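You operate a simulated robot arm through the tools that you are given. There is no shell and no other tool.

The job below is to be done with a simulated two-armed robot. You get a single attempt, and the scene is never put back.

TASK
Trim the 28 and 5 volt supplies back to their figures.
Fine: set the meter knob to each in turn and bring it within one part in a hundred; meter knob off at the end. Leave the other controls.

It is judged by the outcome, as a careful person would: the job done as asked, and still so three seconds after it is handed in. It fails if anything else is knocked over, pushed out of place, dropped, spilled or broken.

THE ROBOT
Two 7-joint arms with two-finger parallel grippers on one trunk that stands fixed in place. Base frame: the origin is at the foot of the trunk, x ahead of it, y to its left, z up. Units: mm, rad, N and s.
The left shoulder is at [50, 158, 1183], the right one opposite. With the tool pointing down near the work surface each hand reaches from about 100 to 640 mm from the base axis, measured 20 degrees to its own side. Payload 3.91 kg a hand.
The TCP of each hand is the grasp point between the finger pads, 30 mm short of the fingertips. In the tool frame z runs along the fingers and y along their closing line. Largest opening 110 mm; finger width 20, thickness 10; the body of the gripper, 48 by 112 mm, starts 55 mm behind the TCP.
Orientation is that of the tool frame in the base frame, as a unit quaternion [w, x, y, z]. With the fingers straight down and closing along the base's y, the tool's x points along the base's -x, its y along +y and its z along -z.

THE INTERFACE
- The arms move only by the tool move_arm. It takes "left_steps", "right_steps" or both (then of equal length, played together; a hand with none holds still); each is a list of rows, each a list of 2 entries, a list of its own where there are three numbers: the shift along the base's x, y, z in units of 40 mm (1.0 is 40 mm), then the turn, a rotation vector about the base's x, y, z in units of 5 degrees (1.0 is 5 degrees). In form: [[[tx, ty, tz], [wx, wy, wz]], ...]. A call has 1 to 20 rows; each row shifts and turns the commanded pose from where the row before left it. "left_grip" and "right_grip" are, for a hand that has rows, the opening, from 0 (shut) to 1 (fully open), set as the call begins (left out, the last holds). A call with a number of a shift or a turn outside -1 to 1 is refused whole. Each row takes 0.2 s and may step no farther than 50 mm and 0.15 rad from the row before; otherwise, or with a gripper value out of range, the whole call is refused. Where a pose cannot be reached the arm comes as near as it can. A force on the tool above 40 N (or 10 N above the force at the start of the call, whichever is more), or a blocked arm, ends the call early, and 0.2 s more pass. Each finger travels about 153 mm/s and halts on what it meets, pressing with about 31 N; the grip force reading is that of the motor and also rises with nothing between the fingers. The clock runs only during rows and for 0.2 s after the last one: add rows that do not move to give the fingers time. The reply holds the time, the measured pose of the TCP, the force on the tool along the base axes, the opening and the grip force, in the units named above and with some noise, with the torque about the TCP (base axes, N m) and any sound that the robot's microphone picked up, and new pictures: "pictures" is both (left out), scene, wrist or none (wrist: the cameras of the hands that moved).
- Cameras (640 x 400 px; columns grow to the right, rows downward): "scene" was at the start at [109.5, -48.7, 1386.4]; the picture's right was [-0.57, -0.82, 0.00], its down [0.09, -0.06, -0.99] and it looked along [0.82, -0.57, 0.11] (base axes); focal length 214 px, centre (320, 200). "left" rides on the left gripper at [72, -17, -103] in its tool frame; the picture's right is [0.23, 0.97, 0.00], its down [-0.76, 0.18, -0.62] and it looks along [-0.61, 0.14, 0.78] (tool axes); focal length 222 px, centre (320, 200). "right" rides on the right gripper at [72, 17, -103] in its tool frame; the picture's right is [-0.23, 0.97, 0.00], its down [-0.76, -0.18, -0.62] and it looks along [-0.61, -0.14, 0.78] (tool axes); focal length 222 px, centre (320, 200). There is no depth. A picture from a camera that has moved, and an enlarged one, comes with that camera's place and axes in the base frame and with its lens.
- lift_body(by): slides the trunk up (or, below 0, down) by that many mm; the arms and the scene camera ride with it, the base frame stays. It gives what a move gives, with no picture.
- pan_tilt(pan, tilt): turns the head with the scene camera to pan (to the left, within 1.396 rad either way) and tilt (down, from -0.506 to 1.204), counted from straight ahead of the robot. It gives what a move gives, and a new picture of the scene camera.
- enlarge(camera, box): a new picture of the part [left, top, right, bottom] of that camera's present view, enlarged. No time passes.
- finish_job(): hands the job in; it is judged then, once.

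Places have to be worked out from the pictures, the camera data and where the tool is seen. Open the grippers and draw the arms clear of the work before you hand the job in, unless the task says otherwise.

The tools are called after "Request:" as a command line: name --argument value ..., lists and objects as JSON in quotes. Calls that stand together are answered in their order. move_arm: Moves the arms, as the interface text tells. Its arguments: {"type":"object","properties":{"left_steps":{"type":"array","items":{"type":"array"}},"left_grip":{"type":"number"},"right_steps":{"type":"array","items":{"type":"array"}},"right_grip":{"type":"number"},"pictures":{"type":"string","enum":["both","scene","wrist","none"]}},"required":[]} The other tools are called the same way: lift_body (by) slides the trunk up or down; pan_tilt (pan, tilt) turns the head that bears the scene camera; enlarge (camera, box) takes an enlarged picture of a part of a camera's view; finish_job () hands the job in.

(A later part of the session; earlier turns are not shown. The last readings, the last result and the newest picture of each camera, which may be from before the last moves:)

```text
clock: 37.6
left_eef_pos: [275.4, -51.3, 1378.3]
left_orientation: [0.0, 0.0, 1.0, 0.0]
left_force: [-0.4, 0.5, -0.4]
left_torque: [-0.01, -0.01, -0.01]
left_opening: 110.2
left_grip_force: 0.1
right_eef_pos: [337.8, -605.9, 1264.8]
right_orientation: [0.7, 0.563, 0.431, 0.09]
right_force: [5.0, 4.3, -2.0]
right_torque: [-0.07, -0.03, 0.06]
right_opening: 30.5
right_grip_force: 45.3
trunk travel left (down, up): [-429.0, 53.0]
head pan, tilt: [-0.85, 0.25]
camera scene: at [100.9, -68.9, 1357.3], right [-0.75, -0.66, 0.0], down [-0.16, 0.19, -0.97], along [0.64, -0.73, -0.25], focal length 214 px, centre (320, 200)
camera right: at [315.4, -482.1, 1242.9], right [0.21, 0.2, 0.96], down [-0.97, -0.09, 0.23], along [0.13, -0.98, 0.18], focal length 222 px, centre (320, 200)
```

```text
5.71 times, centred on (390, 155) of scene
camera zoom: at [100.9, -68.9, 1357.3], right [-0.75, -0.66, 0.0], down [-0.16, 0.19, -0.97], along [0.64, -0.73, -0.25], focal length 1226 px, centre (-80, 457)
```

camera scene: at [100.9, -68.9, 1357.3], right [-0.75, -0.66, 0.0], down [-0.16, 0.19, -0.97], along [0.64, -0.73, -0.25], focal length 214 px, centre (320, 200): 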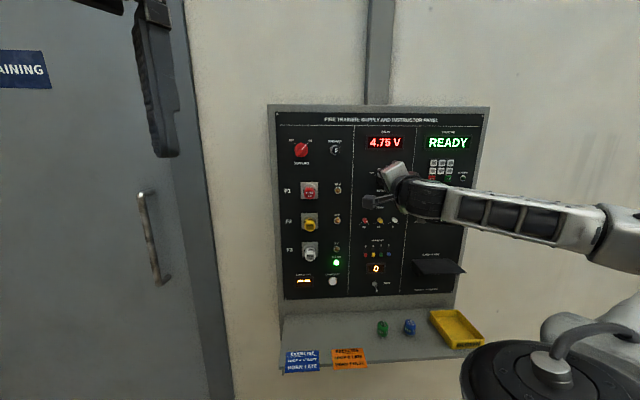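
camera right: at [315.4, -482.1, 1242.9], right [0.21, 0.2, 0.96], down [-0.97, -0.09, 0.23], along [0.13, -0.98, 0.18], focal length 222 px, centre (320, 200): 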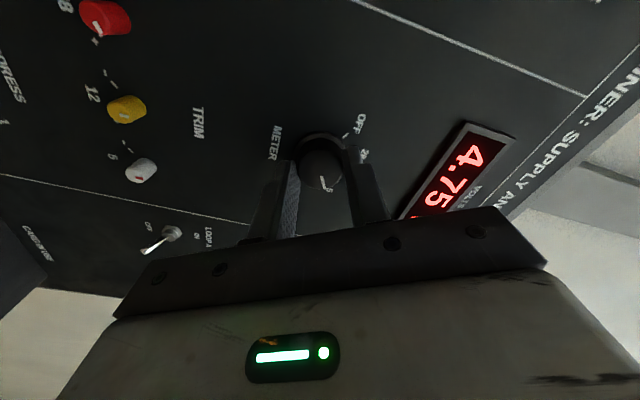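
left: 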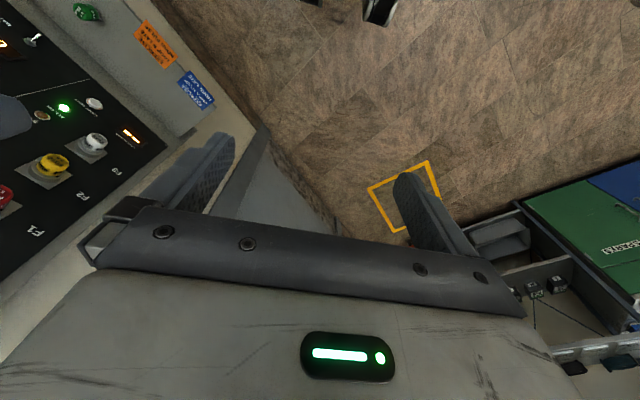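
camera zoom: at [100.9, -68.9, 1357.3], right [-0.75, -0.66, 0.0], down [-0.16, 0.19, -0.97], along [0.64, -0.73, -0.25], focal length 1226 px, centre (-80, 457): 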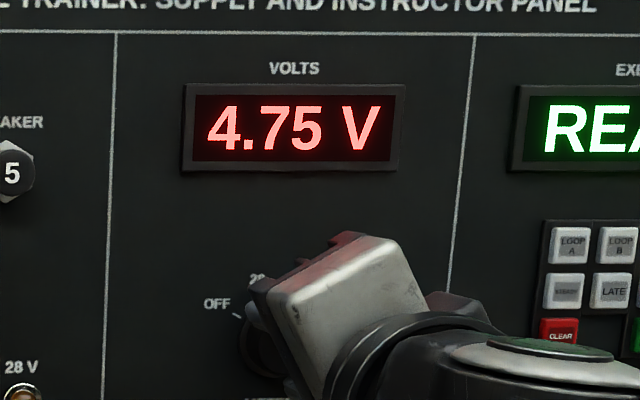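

The meter now reads 4.75 V on the 5 position. I'll open in place and retreat straight back.

Request:
move_arm --right_steps '[[[0, 0, 0], [0, 0, 0]], [[0, 0, 0], [0, 0, 0]], [[-0.1, 0.1, 0], [0, 0, 0]], [[-0.3, 0.3, 0], [0, 0, 0]], [[-0.4, 0.4, 0], [0, 0, 0]], [[-0.4, 0.4, 0], [0, 0, 0]]]' --right_grip 0.55 --pictures "none"

Request:
enlarge --camera "scene" --box '[350, 120, 430, 190]'

```text
clock: 39.0
left_eef_pos: [275.3, -51.1, 1379.6]
left_orientation: [0.001, 0.0, 1.0, -0.001]
left_force: [0.1, 0.0, -0.9]
left_torque: [0.0, 0.02, 0.02]
left_opening: 110.0
left_grip_force: 0.1
right_eef_pos: [288.6, -560.7, 1263.5]
right_orientation: [0.701, 0.562, 0.43, 0.09]
right_force: [-0.2, 0.0, -0.1]
right_torque: [0.02, 0.0, -0.01]
right_opening: 60.3
right_grip_force: 0.0
trunk travel left (down, up): [-429.0, 53.0]
head pan, tilt: [-0.85, 0.25]
```

```text
5.71 times, centred on (390, 155) of scene
camera zoom: at [99.7, -69.2, 1357.5], right [-0.75, -0.66, 0.0], down [-0.16, 0.19, -0.97], along [0.64, -0.73, -0.25], focal length 1226 px, centre (-80, 457)
```

zoom: 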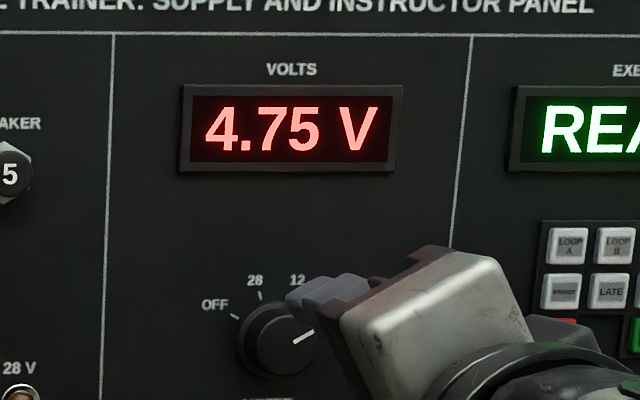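

The knob stays on 5 with 4.75 V showing. I'll roll the hand back to level, then lower the trunk to trim height.

Request:
move_arm --right_steps '[[[0, 0, 0], [-0.943, 0.943, 0]], [[0, 0, 0], [-0.943, 0.943, 0]], [[0, 0, 0], [-0.943, 0.943, 0]], [[0, 0, 0], [-0.943, 0.943, 0]], [[0, 0, 0], [-0.943, 0.943, 0]], [[0, 0, 0], [-0.943, 0.943, 0]], [[0, 0, 0], [-0.943, 0.943, 0]], [[0, 0, 0], [-0.943, 0.943, 0]], [[0, 0, 0], [-0.943, 0.943, 0]], [[0, 0, 0], [0, 0, 0]]]' --right_grip 0.4 --pictures "none"

Request:
lift_body --by -118

Request:
enlarge --camera "right" --box '[0, 0, 640, 400]'

Request:
enlarge --camera "scene" --box '[0, 0, 640, 400]'

```text
clock: 41.2
left_eef_pos: [274.3, -52.6, 1378.8]
left_orientation: [0.0, -0.001, 1.0, -0.001]
left_force: [0.6, 0.4, 0.6]
left_torque: [0.0, -0.01, -0.02]
left_opening: 110.1
left_grip_force: 0.1
right_eef_pos: [289.1, -558.7, 1265.7]
right_orientation: [0.654, 0.27, 0.652, -0.272]
right_force: [-0.4, 0.3, 0.6]
right_torque: [-0.02, -0.01, -0.01]
right_opening: 44.0
right_grip_force: 0.0
trunk travel left (down, up): [-429.0, 53.0]
head pan, tilt: [-0.85, 0.25]
```

```text
clock: 42.7
left_eef_pos: [274.6, -50.8, 1261.8]
left_orientation: [0.0, 0.0, 1.0, -0.001]
left_force: [-0.1, 0.0, 0.2]
left_torque: [0.0, 0.01, 0.04]
left_opening: 110.1
left_grip_force: 0.0
right_eef_pos: [288.7, -558.9, 1148.9]
right_orientation: [0.654, 0.272, 0.651, -0.273]
right_force: [0.2, -0.1, -1.2]
right_torque: [-0.02, -0.01, 0.01]
right_opening: 44.2
right_grip_force: 0.1
trunk travel left (down, up): [-311.0, 171.0]
head pan, tilt: [-0.85, 0.25]
```

```text
1.00 times, centred on (320, 200) of right (not enlarged: the box is as wide or as high as the picture)
camera zoom: at [227.6, -473.2, 1074.1], right [0.69, 0.69, 0.23], down [-0.57, 0.32, 0.76], along [0.45, -0.65, 0.61], focal length 222 px, centre (320, 200)
```

zoom: 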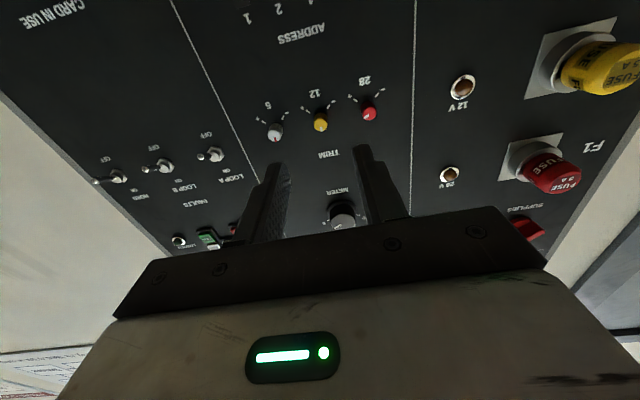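

```text
1.00 times, centred on (320, 200) of scene (not enlarged: the box is as wide or as high as the picture)
camera zoom: at [100.0, -69.4, 1239.4], right [-0.75, -0.66, 0.0], down [-0.16, 0.19, -0.97], along [0.64, -0.73, -0.25], focal length 214 px, centre (320, 200)
```

zoom: 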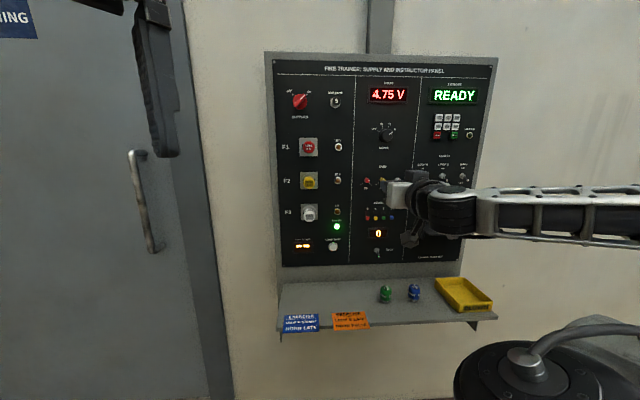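

The yellow trim is dead ahead, which gives a 45 mm spacing, so the white 5 V trim is about 44 mm to the right. I'll move across and a little closer.

Request:
move_arm --right_steps '[[[-0.174, -0.351, -0.014], [0, 0, 0]], [[-0.174, -0.351, -0.014], [0, 0, 0]], [[-0.174, -0.351, -0.014], [0, 0, 0]], [[0, 0, 0], [0, 0, 0]]]' --pictures "both"

Request:
enlarge --camera "right" --box '[240, 70, 400, 170]'

```text
clock: 43.7
left_eef_pos: [275.2, -52.3, 1262.1]
left_orientation: [0.001, 0.001, 1.0, -0.001]
left_force: [0.6, -0.3, -0.3]
left_torque: [0.0, 0.01, -0.03]
left_opening: 110.0
left_grip_force: 0.0
right_eef_pos: [266.8, -601.0, 1146.0]
right_orientation: [0.654, 0.27, 0.652, -0.271]
right_force: [0.3, -0.2, -0.9]
right_torque: [0.01, -0.03, -0.02]
right_opening: 44.3
right_grip_force: 0.1
trunk travel left (down, up): [-311.0, 171.0]
head pan, tilt: [-0.85, 0.25]
camera scene: at [100.0, -69.5, 1239.4], right [-0.75, -0.66, 0.0], down [-0.16, 0.19, -0.97], along [0.64, -0.73, -0.25], focal length 214 px, centre (320, 200)
camera right: at [206.0, -515.4, 1073.4], right [0.69, 0.69, 0.23], down [-0.57, 0.32, 0.76], along [0.45, -0.65, 0.61], focal length 222 px, centre (320, 200)
```

scene: 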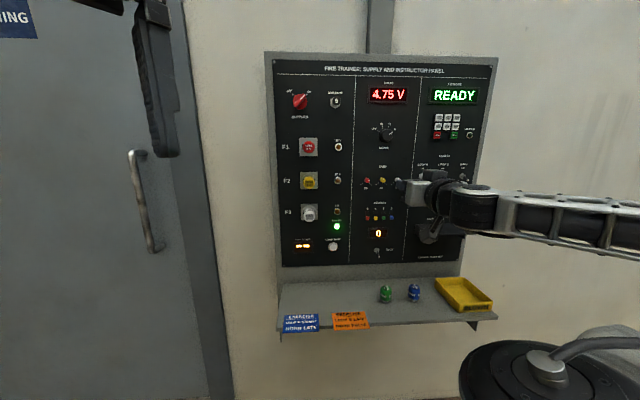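
right: 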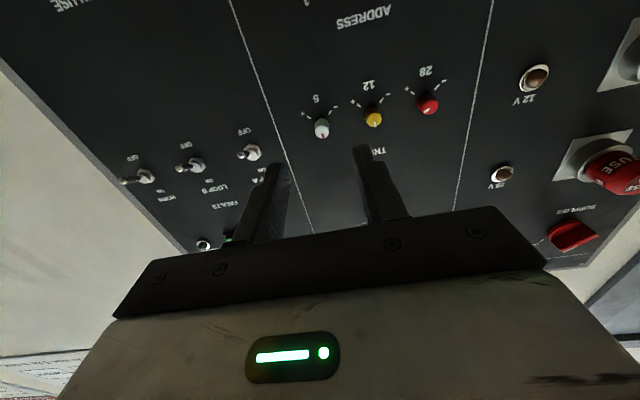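

```text
4.00 times, centred on (320, 120) of right
camera zoom: at [206.0, -515.4, 1073.4], right [0.69, 0.69, 0.23], down [-0.57, 0.32, 0.76], along [0.45, -0.65, 0.61], focal length 888 px, centre (320, 520)
```

zoom: 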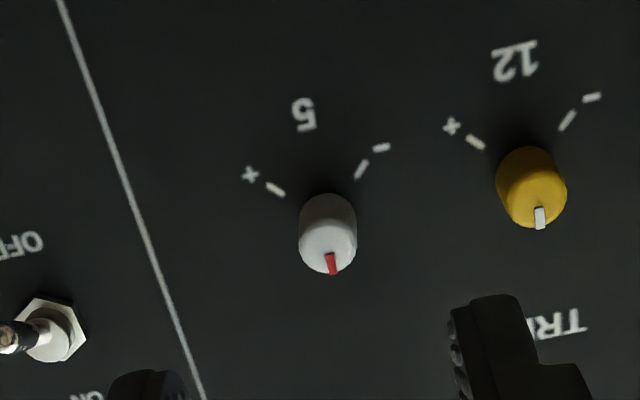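

The white trim is 1.7 mm to the left of the tool axis. I'll correct that, narrow the opening to 33 mm and advance 44 mm.

Request:
move_arm --right_steps '[[[0.269, -0.249, 0], [0, 0, 0]], [[0.269, -0.249, 0], [0, 0, 0]], [[0.269, -0.249, 0], [0, 0, 0]], [[0, 0, 0], [0, 0, 0]]]' --right_grip 0.3 --pictures "wrist"

Request:
enlarge --camera "right" --box '[240, 100, 400, 200]'

```text
clock: 44.7
left_eef_pos: [274.8, -51.0, 1260.9]
left_orientation: [0.0, 0.0, 1.0, -0.001]
left_force: [-1.1, 0.4, -0.3]
left_torque: [0.01, 0.0, -0.02]
left_opening: 110.0
left_grip_force: 0.1
right_eef_pos: [300.4, -631.5, 1147.3]
right_orientation: [0.654, 0.271, 0.652, -0.272]
right_force: [-0.4, 0.9, -0.1]
right_torque: [0.01, -0.01, 0.01]
right_opening: 32.7
right_grip_force: 0.0
trunk travel left (down, up): [-311.0, 171.0]
head pan, tilt: [-0.85, 0.25]
camera right: at [239.7, -545.7, 1073.2], right [0.69, 0.69, 0.23], down [-0.57, 0.32, 0.76], along [0.45, -0.65, 0.61], focal length 222 px, centre (320, 200)
```

right: 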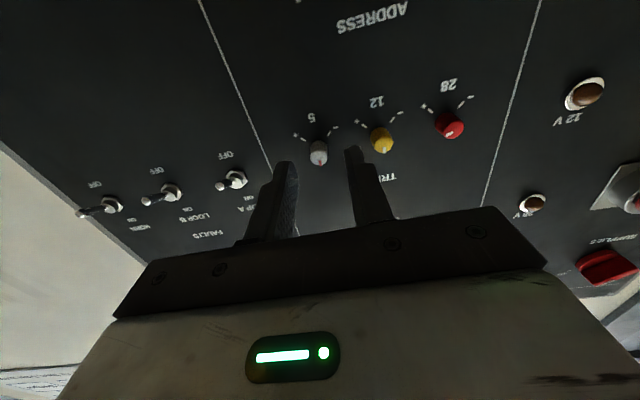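

```text
4.00 times, centred on (320, 150) of right
camera zoom: at [239.7, -545.7, 1073.2], right [0.69, 0.69, 0.23], down [-0.57, 0.32, 0.76], along [0.45, -0.65, 0.61], focal length 888 px, centre (320, 400)
```

zoom: 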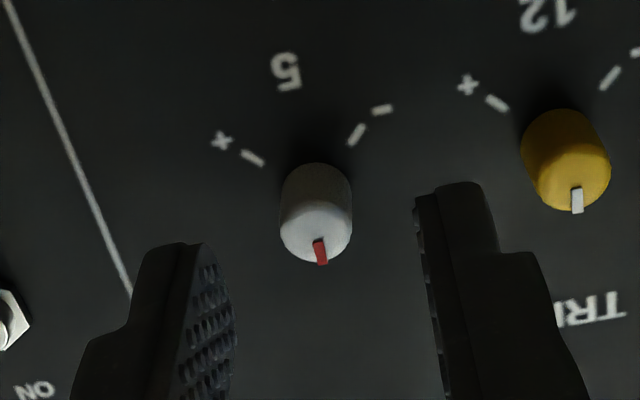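

Well centred, with the knob front 7 mm beyond the tips. I'll advance 15.5 mm with a 0.7 mm sideways correction, then close.

Request:
move_arm --right_steps '[[[0.131, -0.144, 0], [0, 0, 0]], [[0.131, -0.144, 0], [0, 0, 0]], [[0, 0, 0], [0, 0, 0]]]' --pictures "wrist"

Request:
enlarge --camera "right" --box '[240, 100, 400, 200]'

```text
clock: 45.5
left_eef_pos: [273.7, -51.9, 1261.5]
left_orientation: [0.0, 0.0, 1.0, -0.001]
left_force: [-0.6, 0.1, 0.4]
left_torque: [0.03, 0.02, 0.04]
left_opening: 110.0
left_grip_force: 0.2
right_eef_pos: [310.0, -642.1, 1146.1]
right_orientation: [0.654, 0.271, 0.652, -0.272]
right_force: [0.3, 0.1, 0.8]
right_torque: [-0.02, 0.01, 0.03]
right_opening: 33.2
right_grip_force: 0.0
trunk travel left (down, up): [-311.0, 171.0]
head pan, tilt: [-0.85, 0.25]
camera right: at [249.6, -556.6, 1072.6], right [0.69, 0.69, 0.23], down [-0.57, 0.32, 0.76], along [0.45, -0.65, 0.61], focal length 222 px, centre (320, 200)
```

right: 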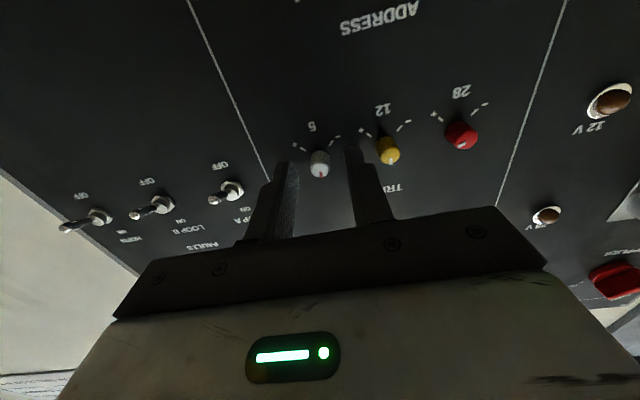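

```text
4.00 times, centred on (320, 150) of right
camera zoom: at [249.6, -556.6, 1072.6], right [0.69, 0.69, 0.23], down [-0.57, 0.32, 0.76], along [0.45, -0.65, 0.61], focal length 888 px, centre (320, 400)
```

zoom: 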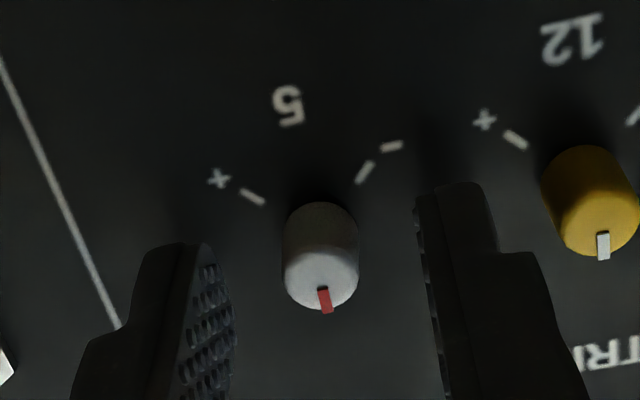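

The pads straddle the white trim symmetrically with about 8 mm overlap. Closing on it now.

Request:
move_arm --right_steps '[[[0, 0, 0], [0, 0, 0]], [[0, 0, 0], [0, 0, 0]]]' --right_grip 0.0 --pictures "none"

Request:
enlarge --camera "scene" --box '[350, 75, 430, 125]'

```text
clock: 46.1
left_eef_pos: [275.5, -52.2, 1260.9]
left_orientation: [0.0, -0.001, 1.0, 0.0]
left_force: [-0.4, 0.2, 0.6]
left_torque: [0.02, 0.0, -0.02]
left_opening: 110.0
left_grip_force: 0.1
right_eef_pos: [310.8, -642.0, 1145.4]
right_orientation: [0.654, 0.271, 0.652, -0.272]
right_force: [1.9, -0.2, -0.4]
right_torque: [0.0, 0.01, 0.0]
right_opening: 12.2
right_grip_force: 44.8
trunk travel left (down, up): [-311.0, 171.0]
head pan, tilt: [-0.85, 0.25]
```

```text
8.00 times, centred on (390, 100) of scene
camera zoom: at [100.3, -69.5, 1239.4], right [-0.75, -0.66, 0.0], down [-0.16, 0.19, -0.97], along [0.64, -0.73, -0.25], focal length 1716 px, centre (-240, 1000)
```

zoom: 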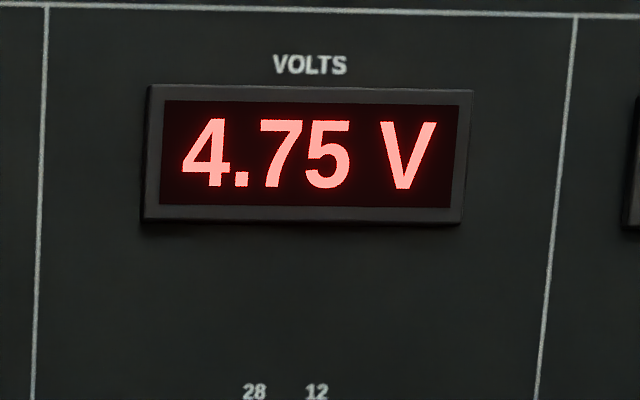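

Gripped at 12.2 mm with no load, still 4.75 V. I'll turn it clockwise 20° and read the change.

Request:
move_arm --right_steps '[[[0, 0, 0], [0.7071, -0.7071, 0]], [[0, 0, 0], [0.7071, -0.7071, 0]], [[0, 0, 0], [0.7071, -0.7071, 0]], [[0, 0, 0], [0.7071, -0.7071, 0]], [[0, 0, 0], [0, 0, 0]]]' --pictures "none"

Request:
enlarge --camera "scene" --box '[350, 75, 430, 125]'

Request:
enlarge --camera "right" --box '[240, 100, 400, 200]'

```text
clock: 47.3
left_eef_pos: [275.4, -51.8, 1260.0]
left_orientation: [-0.001, 0.0, 1.0, -0.001]
left_force: [1.0, -0.6, 0.2]
left_torque: [0.01, -0.02, 0.04]
left_opening: 109.8
left_grip_force: 0.2
right_eef_pos: [311.8, -641.6, 1146.7]
right_orientation: [0.691, 0.381, 0.594, -0.154]
right_force: [7.5, -4.9, 9.2]
right_torque: [0.15, 0.17, 0.26]
right_opening: 12.5
right_grip_force: 45.0
trunk travel left (down, up): [-311.0, 171.0]
head pan, tilt: [-0.85, 0.25]
```

```text
8.00 times, centred on (390, 100) of scene
camera zoom: at [100.6, -69.3, 1239.4], right [-0.75, -0.66, 0.0], down [-0.16, 0.19, -0.97], along [0.64, -0.73, -0.25], focal length 1716 px, centre (-240, 1000)
```

zoom: 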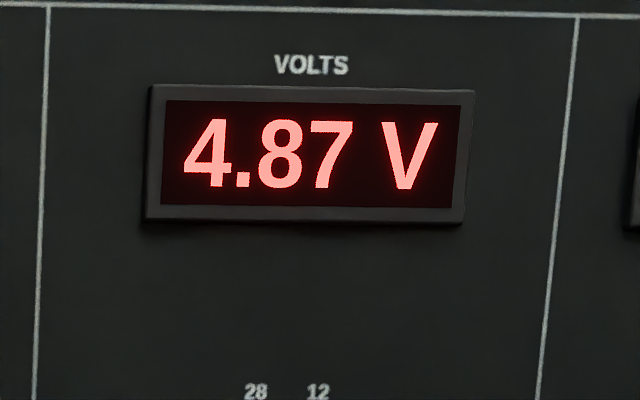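

```text
4.00 times, centred on (320, 150) of right
camera zoom: at [266.7, -539.8, 1082.7], right [0.59, 0.59, 0.55], down [-0.74, 0.14, 0.65], along [0.31, -0.79, 0.52], focal length 888 px, centre (320, 400)
```

zoom: 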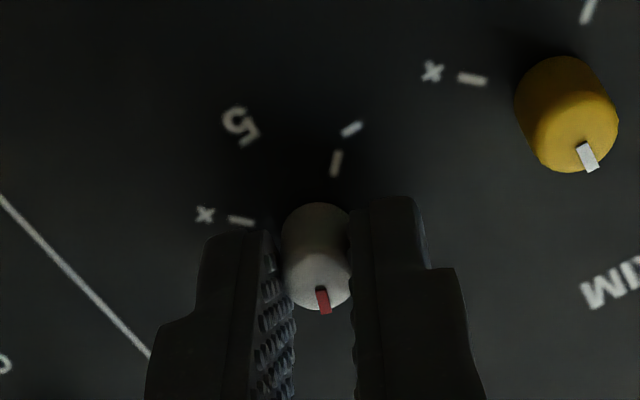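

20° gave +0.12 V, to 4.87 V, so about 22° more should bring it to 5.00 V.

Request:
move_arm --right_steps '[[[0.006, -0.006, 0.01], [0.7778, -0.7778, 0]], [[0, 0, 0], [0.7778, -0.7778, 0]], [[0, 0, 0], [0.7778, -0.7778, 0]], [[0, 0, 0], [0.7778, -0.7778, 0]], [[0, 0, 0], [0, 0, 0]]]' --pictures "none"

Request:
enlarge --camera "scene" --box '[350, 75, 430, 125]'

Request:
enlarge --camera "right" --box '[240, 100, 400, 200]'

```text
clock: 48.5
left_eef_pos: [276.0, -52.0, 1262.1]
left_orientation: [0.0, 0.0, 1.0, -0.001]
left_force: [0.7, -0.2, 0.1]
left_torque: [0.01, -0.04, 0.0]
left_opening: 109.9
left_grip_force: 0.2
right_eef_pos: [310.0, -642.8, 1145.8]
right_orientation: [0.706, 0.489, 0.512, -0.02]
right_force: [4.2, -3.5, 2.3]
right_torque: [-0.35, -0.41, -0.39]
right_opening: 12.2
right_grip_force: 45.3
trunk travel left (down, up): [-311.0, 171.0]
head pan, tilt: [-0.85, 0.25]
```

```text
8.00 times, centred on (390, 100) of scene
camera zoom: at [100.4, -69.4, 1239.4], right [-0.75, -0.66, 0.0], down [-0.16, 0.19, -0.97], along [0.64, -0.73, -0.25], focal length 1716 px, centre (-240, 1000)
```

zoom: 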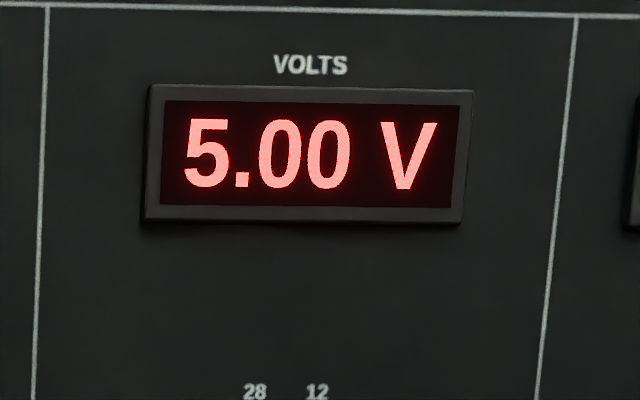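

```text
4.00 times, centred on (320, 150) of right
camera zoom: at [280.8, -525.4, 1102.9], right [0.41, 0.4, 0.82], down [-0.89, -0.01, 0.45], along [0.19, -0.92, 0.35], focal length 888 px, centre (320, 400)
```

zoom: 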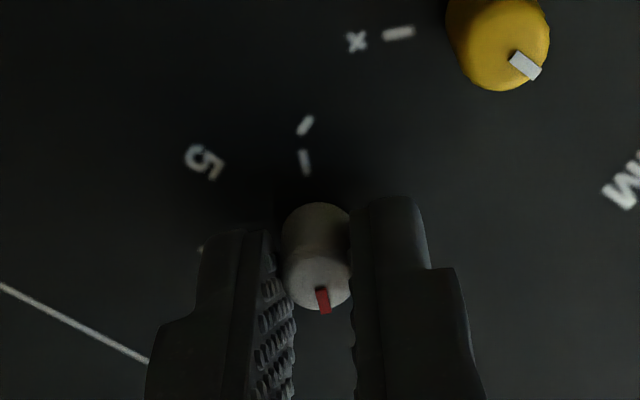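

The meter reads 5.00 V. I'll open in place, withdraw straight back, and check that it holds.

Request:
move_arm --right_steps '[[[0, 0, 0], [0, 0, 0]], [[0, 0, 0], [0, 0, 0]], [[-0.1, 0.1, 0], [0, 0, 0]], [[-0.3, 0.3, 0], [0, 0, 0]], [[-0.4, 0.4, 0], [0, 0, 0]], [[-0.4, 0.4, 0], [0, 0, 0]]]' --right_grip 0.3 --pictures "both"

Request:
enlarge --camera "scene" --box '[340, 75, 440, 200]'

```text
clock: 49.9
left_eef_pos: [274.7, -51.9, 1261.0]
left_orientation: [0.0, 0.0, 1.0, -0.001]
left_force: [0.2, -0.1, -0.3]
left_torque: [-0.03, 0.0, -0.01]
left_opening: 110.1
left_grip_force: 0.0
right_eef_pos: [262.4, -593.0, 1146.3]
right_orientation: [0.707, 0.488, 0.512, -0.02]
right_force: [-0.4, -0.6, -0.7]
right_torque: [-0.01, 0.01, -0.01]
right_opening: 32.8
right_grip_force: 0.0
trunk travel left (down, up): [-311.0, 171.0]
head pan, tilt: [-0.85, 0.25]
camera scene: at [99.9, -69.3, 1239.4], right [-0.75, -0.66, 0.0], down [-0.16, 0.19, -0.97], along [0.64, -0.73, -0.25], focal length 214 px, centre (320, 200)
camera right: at [233.0, -475.7, 1102.9], right [0.41, 0.4, 0.82], down [-0.89, -0.01, 0.45], along [0.19, -0.92, 0.36], focal length 222 px, centre (320, 200)
```

scene: 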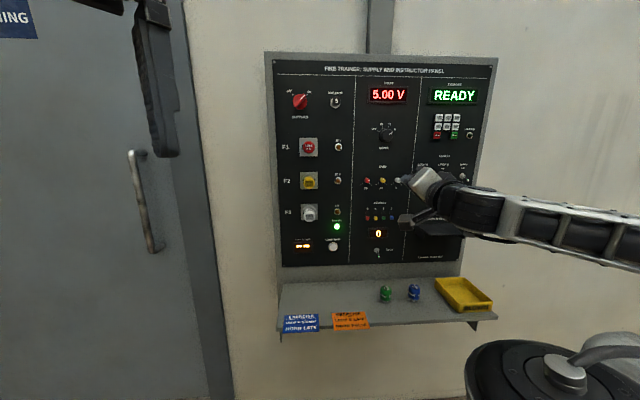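
right: 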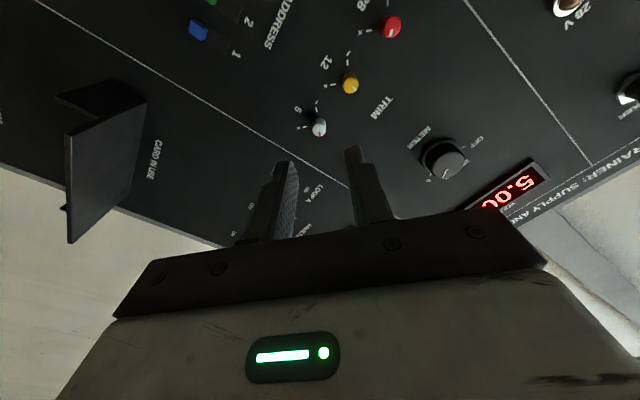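

```text
3.20 times, centred on (390, 138) of scene
camera zoom: at [99.9, -69.3, 1239.4], right [-0.75, -0.66, 0.0], down [-0.16, 0.19, -0.97], along [0.64, -0.73, -0.25], focal length 686 px, centre (96, 400)
```

zoom: 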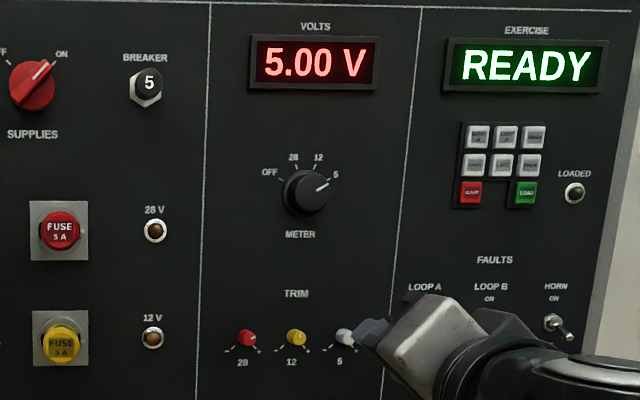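

The 5 V supply holds at 5.00 V after release. Now I'll move back under the meter knob, rolling to +60° so there's room to turn it back, and raise the trunk.

Request:
move_arm --right_steps '[[[0.153, 0.153, 0], [0.7071, -0.7071, 0]], [[0.153, 0.153, 0], [0.7071, -0.7071, 0]], [[0.153, 0.153, 0], [0.7071, -0.7071, 0]], [[0.153, 0.153, 0], [0.4243, -0.4243, 0]], [[0.153, 0.153, 0], [0, 0, 0]], [[0, 0, 0], [0, 0, 0]]]' --right_grip 0.3 --pictures "none"

Request:
lift_body --by 118

Request:
move_arm --right_steps '[[[0, 0, 0], [0, 0, 0]], [[0, 0, 0], [0, 0, 0]]]' --right_grip 0.6 --pictures "both"

Request:
enlarge --camera "right" --box '[200, 70, 440, 220]'

```text
clock: 51.3
left_eef_pos: [274.2, -52.1, 1261.4]
left_orientation: [-0.001, 0.0, 1.0, -0.001]
left_force: [0.5, -0.5, 0.0]
left_torque: [-0.02, -0.01, 0.0]
left_opening: 110.3
left_grip_force: 0.1
right_eef_pos: [292.7, -564.4, 1145.8]
right_orientation: [0.7, 0.563, 0.429, 0.092]
right_force: [0.1, 0.2, -0.4]
right_torque: [0.01, 0.01, -0.02]
right_opening: 32.9
right_grip_force: 0.0
trunk travel left (down, up): [-311.0, 171.0]
head pan, tilt: [-0.85, 0.25]
```

```text
clock: 52.8
left_eef_pos: [273.8, -51.1, 1378.5]
left_orientation: [-0.001, 0.0, 1.0, -0.001]
left_force: [-0.6, 0.5, -0.2]
left_torque: [0.01, -0.03, 0.0]
left_opening: 110.2
left_grip_force: 0.0
right_eef_pos: [292.8, -565.1, 1264.0]
right_orientation: [0.7, 0.562, 0.43, 0.091]
right_force: [-0.4, 0.3, 0.3]
right_torque: [0.05, -0.02, 0.0]
right_opening: 32.9
right_grip_force: 0.0
trunk travel left (down, up): [-429.0, 53.0]
head pan, tilt: [-0.85, 0.25]
```

```text
clock: 53.4
left_eef_pos: [274.6, -52.8, 1378.6]
left_orientation: [0.001, -0.001, 1.0, -0.001]
left_force: [0.1, 0.3, 0.3]
left_torque: [-0.03, -0.01, 0.0]
left_opening: 110.1
left_grip_force: 0.1
right_eef_pos: [293.6, -564.0, 1263.3]
right_orientation: [0.701, 0.562, 0.43, 0.09]
right_force: [0.7, -0.1, 0.7]
right_torque: [0.04, -0.02, 0.03]
right_opening: 66.0
right_grip_force: 0.0
trunk travel left (down, up): [-429.0, 53.0]
head pan, tilt: [-0.85, 0.25]
camera scene: at [100.0, -69.5, 1357.4], right [-0.75, -0.66, 0.0], down [-0.16, 0.19, -0.97], along [0.64, -0.73, -0.25], focal length 214 px, centre (320, 200)
camera right: at [270.0, -439.5, 1241.5], right [0.21, 0.2, 0.96], down [-0.97, -0.08, 0.23], along [0.13, -0.98, 0.18], focal length 222 px, centre (320, 200)
```

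scene: 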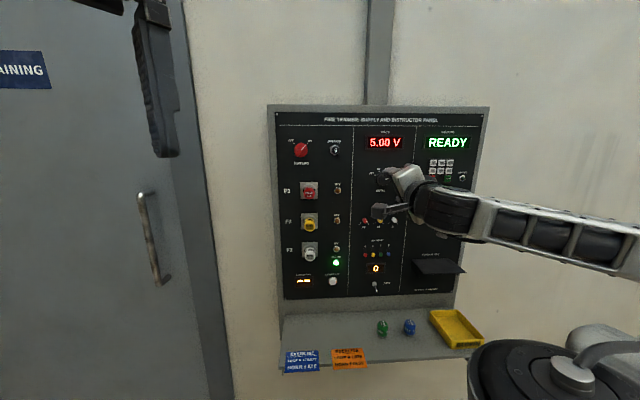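
right: 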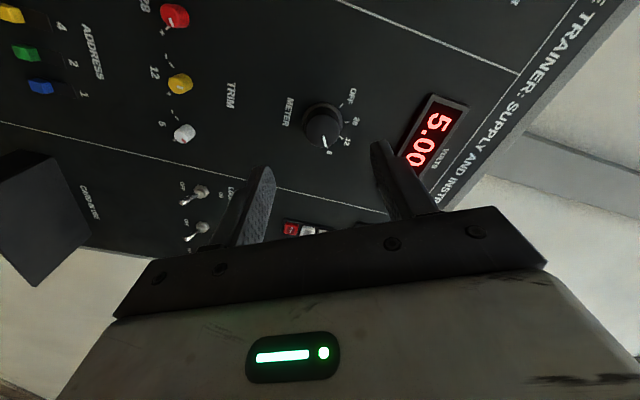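

```text
2.67 times, centred on (320, 145) of right
camera zoom: at [270.0, -439.5, 1241.5], right [0.21, 0.2, 0.96], down [-0.97, -0.08, 0.23], along [0.13, -0.98, 0.18], focal length 592 px, centre (320, 347)
```

zoom: 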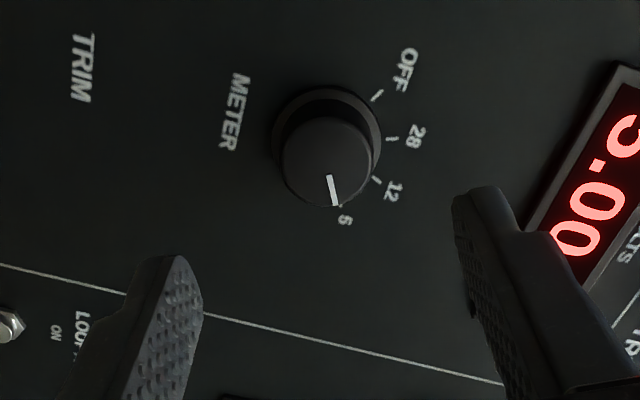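

At this roll the knob sits about 1.8 mm above the tool axis. I'll correct that and advance 57 mm.

Request:
move_arm --right_steps '[[[0.2545, -0.2495, 0.011], [0, 0, 0]], [[0.2545, -0.2495, 0.011], [0, 0, 0]], [[0.2545, -0.2495, 0.011], [0, 0, 0]], [[0.2545, -0.2495, 0.011], [0, 0, 0]], [[0, 0, 0], [0, 0, 0]]]' --pictures "wrist"

Request:
enlarge --camera "right" --box '[200, 70, 440, 220]'

```text
clock: 54.5
left_eef_pos: [274.6, -52.6, 1379.5]
left_orientation: [0.0, 0.0, 1.0, -0.001]
left_force: [-0.3, -0.4, -0.4]
left_torque: [-0.02, -0.03, 0.0]
left_opening: 110.1
left_grip_force: 0.0
right_eef_pos: [333.6, -603.0, 1264.4]
right_orientation: [0.701, 0.562, 0.43, 0.091]
right_force: [-0.6, 0.4, 0.3]
right_torque: [0.03, -0.04, -0.01]
right_opening: 66.0
right_grip_force: 0.0
trunk travel left (down, up): [-429.0, 53.0]
head pan, tilt: [-0.85, 0.25]
camera right: at [310.8, -478.8, 1242.8], right [0.21, 0.2, 0.96], down [-0.97, -0.09, 0.23], along [0.13, -0.98, 0.18], focal length 222 px, centre (320, 200)
```

right: 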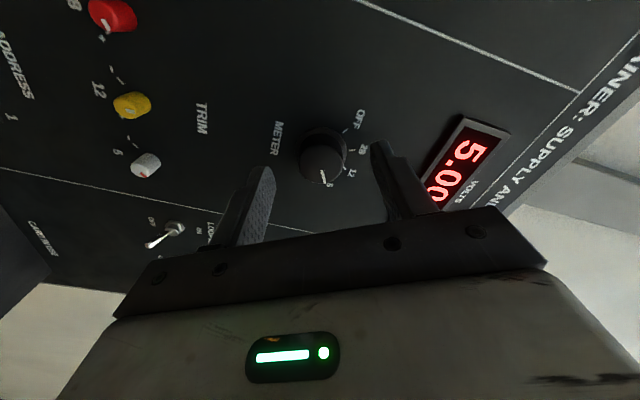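

```text
2.67 times, centred on (320, 145) of right
camera zoom: at [310.8, -478.8, 1242.8], right [0.21, 0.2, 0.96], down [-0.97, -0.09, 0.23], along [0.13, -0.98, 0.18], focal length 592 px, centre (320, 347)
```

zoom: 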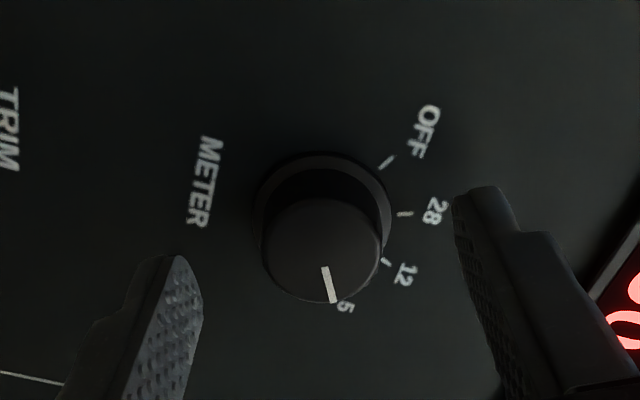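

Centred to within half a millimetre. I'll go the last 5 mm and close on the knob.

Request:
move_arm --right_steps '[[[0.085, -0.085, 0.012], [0, 0, 0]], [[0, 0, 0], [0, 0, 0]]]' --pictures "none"

Request:
move_arm --right_steps '[[[0, 0, 0], [0, 0, 0]], [[0, 0, 0], [0, 0, 0]]]' --right_grip 0.15 --pictures "none"

```text
clock: 55.1
left_eef_pos: [273.9, -50.8, 1380.0]
left_orientation: [0.0, 0.001, 1.0, 0.0]
left_force: [0.5, -0.3, 0.0]
left_torque: [-0.01, -0.03, 0.04]
left_opening: 109.9
left_grip_force: 0.0
right_eef_pos: [335.9, -606.5, 1264.8]
right_orientation: [0.701, 0.563, 0.428, 0.092]
right_force: [0.5, 0.1, 0.2]
right_torque: [0.01, 0.01, 0.02]
right_opening: 66.0
right_grip_force: 0.1
trunk travel left (down, up): [-429.0, 53.0]
head pan, tilt: [-0.85, 0.25]
```

```text
clock: 55.8
left_eef_pos: [274.2, -52.1, 1378.7]
left_orientation: [-0.001, 0.0, 1.0, -0.001]
left_force: [0.2, -0.1, -0.4]
left_torque: [0.02, 0.03, -0.04]
left_opening: 110.3
left_grip_force: 0.1
right_eef_pos: [336.1, -606.1, 1266.0]
right_orientation: [0.701, 0.563, 0.429, 0.091]
right_force: [1.3, -1.5, 2.2]
right_torque: [-0.01, -0.04, 0.04]
right_opening: 30.3
right_grip_force: 44.8
trunk travel left (down, up): [-429.0, 53.0]
head pan, tilt: [-0.85, 0.25]
```

Gripped with almost no load. I'll turn anticlockwise 80° to stop at 28 on the way, so I can recheck that supply.

Request:
move_arm --right_steps '[[[0, 0, 0], [-0.943, 0.943, 0]], [[0, 0, 0], [-0.943, 0.943, 0]], [[0, 0, 0], [-0.943, 0.943, 0]], [[0, 0, 0], [-0.943, 0.943, 0]], [[0, 0, 0], [-0.943, 0.943, 0]], [[0, 0, 0], [-0.943, 0.943, 0]], [[0, 0, 0], [-0.943, 0.943, 0]], [[0, 0, 0], [-0.943, 0.943, 0]], [[0, 0, 0], [-0.943, 0.943, 0]], [[0, 0, 0], [-0.943, 0.943, 0]], [[0, 0, 0], [-0.943, 0.943, 0]], [[0, 0, 0], [-0.943, 0.943, 0]], [[0, 0, 0], [0, 0, 0]]]' --pictures "both"

Request:
enlarge --camera "scene" --box '[350, 120, 430, 190]'

```text
clock: 58.5
left_eef_pos: [274.8, -50.8, 1379.6]
left_orientation: [0.0, 0.0, 1.0, -0.001]
left_force: [-0.1, 0.1, -0.1]
left_torque: [0.01, 0.01, 0.02]
left_opening: 110.0
left_grip_force: 0.1
right_eef_pos: [337.9, -605.0, 1266.2]
right_orientation: [0.598, 0.153, 0.689, -0.38]
right_force: [-1.9, 7.9, -1.1]
right_torque: [-0.04, -0.05, 0.12]
right_opening: 30.3
right_grip_force: 44.4
trunk travel left (down, up): [-429.0, 53.0]
head pan, tilt: [-0.85, 0.25]
camera scene: at [99.8, -68.3, 1357.4], right [-0.75, -0.66, 0.0], down [-0.16, 0.18, -0.97], along [0.64, -0.73, -0.25], focal length 214 px, centre (320, 200)
camera right: at [257.5, -538.6, 1190.9], right [0.7, 0.7, -0.12], down [-0.38, 0.51, 0.77], along [0.6, -0.5, 0.62], focal length 222 px, centre (320, 200)
```

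scene: 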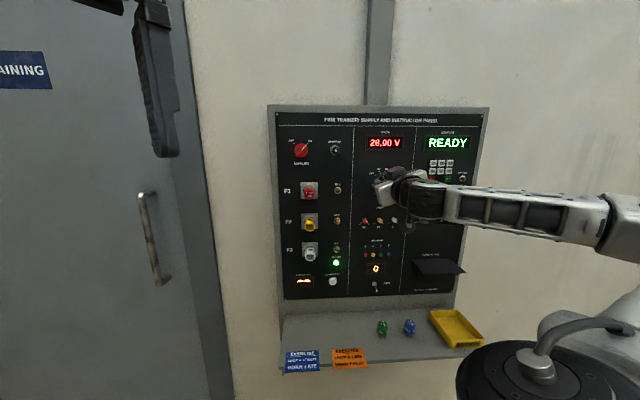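
right: 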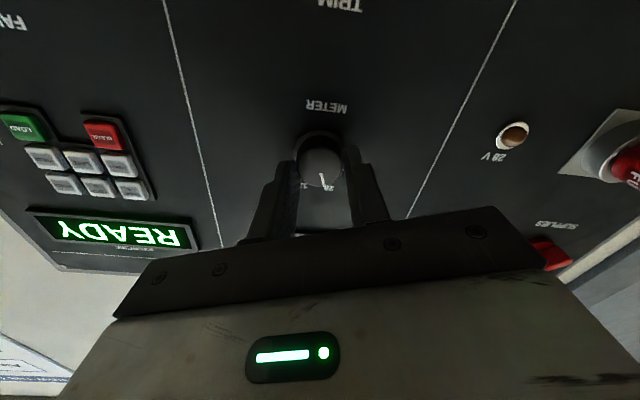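

```text
5.71 times, centred on (390, 155) of scene
camera zoom: at [99.8, -68.3, 1357.4], right [-0.75, -0.66, 0.0], down [-0.16, 0.18, -0.97], along [0.64, -0.73, -0.25], focal length 1226 px, centre (-80, 457)
```

zoom: 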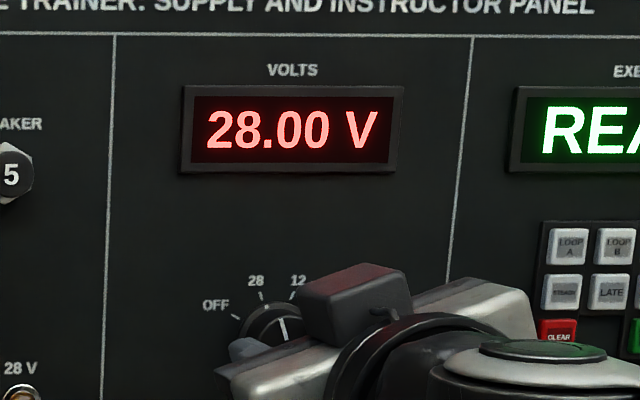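

28 V still reads 28.00 V, so the two don't interact. I'll open around the knob, roll the open fingers +40° in place, and regrip for the last step to OFF.

Request:
move_arm --right_steps '[[[0, 0, 0], [0, 0, 0]], [[0, 0, 0], [0, 0, 0]], [[0, 0, 0], [0.943, -0.943, 0]], [[0, 0, 0], [0.943, -0.943, 0]], [[0, 0, 0], [0.943, -0.943, 0]], [[0, 0, 0], [0.943, -0.943, 0]], [[0, 0, 0], [0.943, -0.943, 0]], [[0, 0, 0], [0.943, -0.943, 0]], [[0, 0, 0], [0, 0, 0]]]' --right_grip 0.6 --pictures "wrist"

Request:
enlarge --camera "right" --box '[200, 70, 440, 220]'

Request:
enlarge --camera "scene" --box '[350, 120, 430, 190]'

```text
clock: 60.5
left_eef_pos: [276.1, -51.8, 1379.0]
left_orientation: [0.0, 0.0, 1.0, 0.0]
left_force: [0.1, -0.1, -0.1]
left_torque: [-0.01, 0.01, -0.03]
left_opening: 110.0
left_grip_force: 0.0
right_eef_pos: [336.8, -606.8, 1265.4]
right_orientation: [0.691, 0.381, 0.595, -0.153]
right_force: [-0.2, -0.1, 0.3]
right_torque: [0.0, -0.01, -0.02]
right_opening: 66.0
right_grip_force: 0.1
trunk travel left (down, up): [-429.0, 53.0]
head pan, tilt: [-0.85, 0.25]
camera right: at [292.4, -504.5, 1202.5], right [0.59, 0.59, 0.55], down [-0.74, 0.14, 0.65], along [0.31, -0.8, 0.52], focal length 222 px, centre (320, 200)
```

right: 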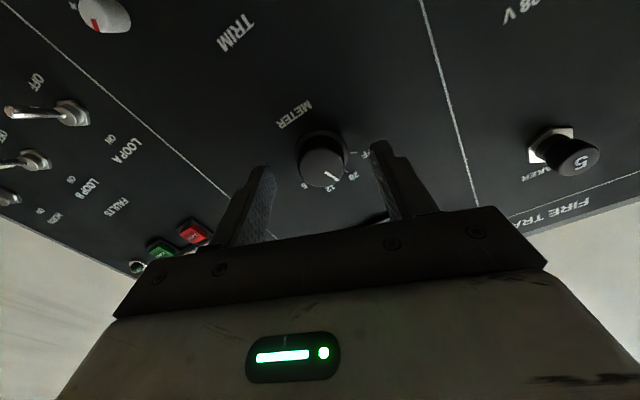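

```text
2.67 times, centred on (320, 145) of right
camera zoom: at [292.4, -504.5, 1202.5], right [0.59, 0.59, 0.55], down [-0.74, 0.14, 0.65], along [0.31, -0.8, 0.52], focal length 592 px, centre (320, 347)
```

zoom: 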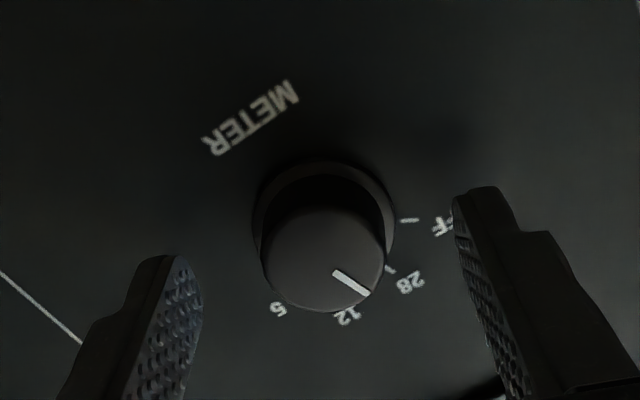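

```text
5.71 times, centred on (390, 155) of scene
camera zoom: at [100.0, -69.5, 1357.4], right [-0.75, -0.66, 0.0], down [-0.16, 0.19, -0.97], along [0.64, -0.73, -0.25], focal length 1226 px, centre (-80, 457)
```

zoom: 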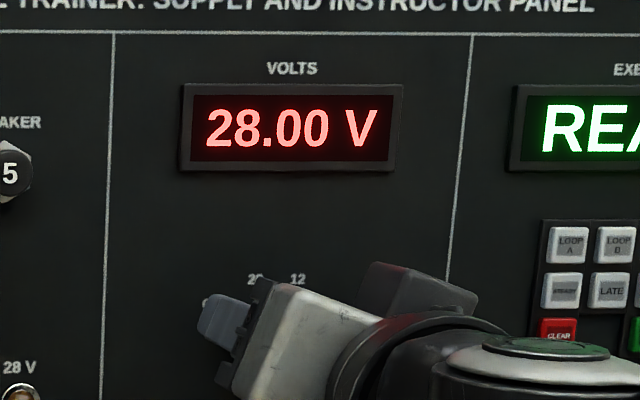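

Fingers rolled cleanly around the knob, which is still at 28. I'll make a 0.7 mm centring correction and close.

Request:
move_arm --right_steps '[[[0.01, 0.01, 0.01], [0, 0, 0]], [[0, 0, 0], [0, 0, 0]]]' --pictures "none"

Request:
move_arm --right_steps '[[[0, 0, 0], [0, 0, 0]], [[0, 0, 0], [0, 0, 0]]]' --right_grip 0.15 --pictures "none"

```text
clock: 61.1
left_eef_pos: [274.4, -52.0, 1379.2]
left_orientation: [0.0, 0.0, 1.0, -0.001]
left_force: [-0.4, 0.2, 0.1]
left_torque: [-0.04, 0.01, -0.01]
left_opening: 110.2
left_grip_force: 0.2
right_eef_pos: [335.5, -605.9, 1267.8]
right_orientation: [0.691, 0.381, 0.595, -0.153]
right_force: [-0.3, -0.1, -0.5]
right_torque: [0.0, 0.0, -0.02]
right_opening: 65.8
right_grip_force: 0.1
trunk travel left (down, up): [-429.0, 53.0]
head pan, tilt: [-0.85, 0.25]
```

```text
clock: 61.8
left_eef_pos: [274.6, -51.6, 1378.5]
left_orientation: [0.0, -0.001, 1.0, -0.001]
left_force: [0.0, -0.1, -0.1]
left_torque: [0.0, 0.02, -0.02]
left_opening: 109.8
left_grip_force: 0.1
right_eef_pos: [336.9, -606.5, 1266.7]
right_orientation: [0.691, 0.381, 0.595, -0.154]
right_force: [3.8, 0.1, 2.0]
right_torque: [-0.01, 0.04, 0.24]
right_opening: 30.3
right_grip_force: 45.2
trunk travel left (down, up): [-429.0, 53.0]
head pan, tilt: [-0.85, 0.25]
```

Gripped well. I'll turn anticlockwise 40° to OFF.

Request:
move_arm --right_steps '[[[0, 0, 0], [-0.943, 0.943, 0]], [[0, 0, 0], [-0.943, 0.943, 0]], [[0, 0, 0], [-0.943, 0.943, 0]], [[0, 0, 0], [-0.943, 0.943, 0]], [[0, 0, 0], [-0.943, 0.943, 0]], [[0, 0, 0], [-0.943, 0.943, 0]], [[0, 0, 0], [0, 0, 0]]]' --pictures "both"

Request:
enlarge --camera "scene" --box '[350, 120, 430, 190]'

```text
clock: 63.4
left_eef_pos: [274.5, -51.0, 1379.6]
left_orientation: [-0.001, 0.0, 1.0, -0.001]
left_force: [-0.4, -0.8, -0.6]
left_torque: [-0.01, 0.02, 0.03]
left_opening: 109.8
left_grip_force: 0.0
right_eef_pos: [337.6, -604.5, 1265.9]
right_orientation: [0.598, 0.153, 0.688, -0.382]
right_force: [8.0, 0.0, 8.0]
right_torque: [0.24, 0.23, 0.12]
right_opening: 30.4
right_grip_force: 44.7
trunk travel left (down, up): [-429.0, 53.0]
head pan, tilt: [-0.85, 0.25]
camera scene: at [100.9, -68.7, 1357.4], right [-0.75, -0.66, 0.0], down [-0.16, 0.18, -0.97], along [0.64, -0.73, -0.25], focal length 214 px, centre (320, 200)
camera right: at [258.3, -538.9, 1191.2], right [0.7, 0.7, -0.12], down [-0.38, 0.51, 0.77], along [0.6, -0.5, 0.62], focal length 222 px, centre (320, 200)
```

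scene: 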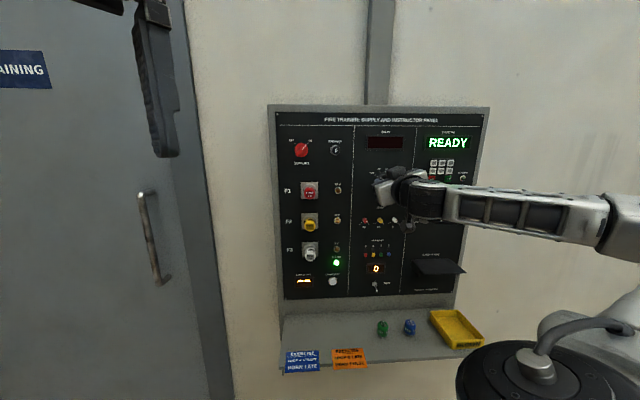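
right: 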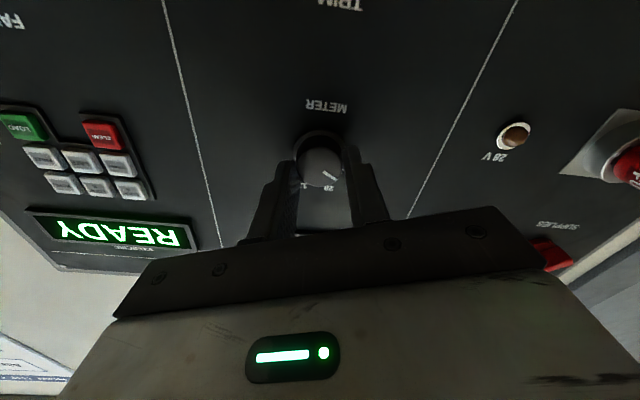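

```text
5.71 times, centred on (390, 155) of scene
camera zoom: at [100.9, -68.7, 1357.4], right [-0.75, -0.66, 0.0], down [-0.16, 0.18, -0.97], along [0.64, -0.73, -0.25], focal length 1226 px, centre (-80, 457)
```

zoom: 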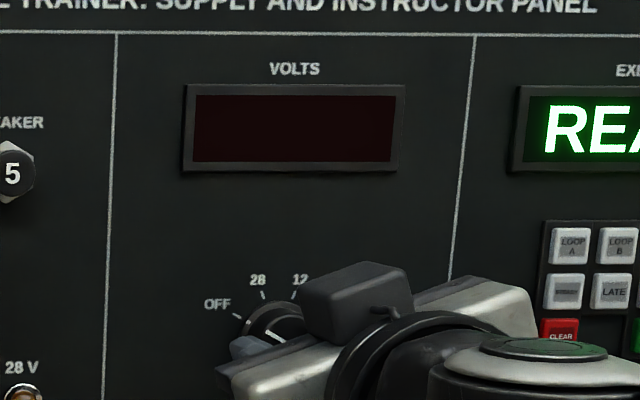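

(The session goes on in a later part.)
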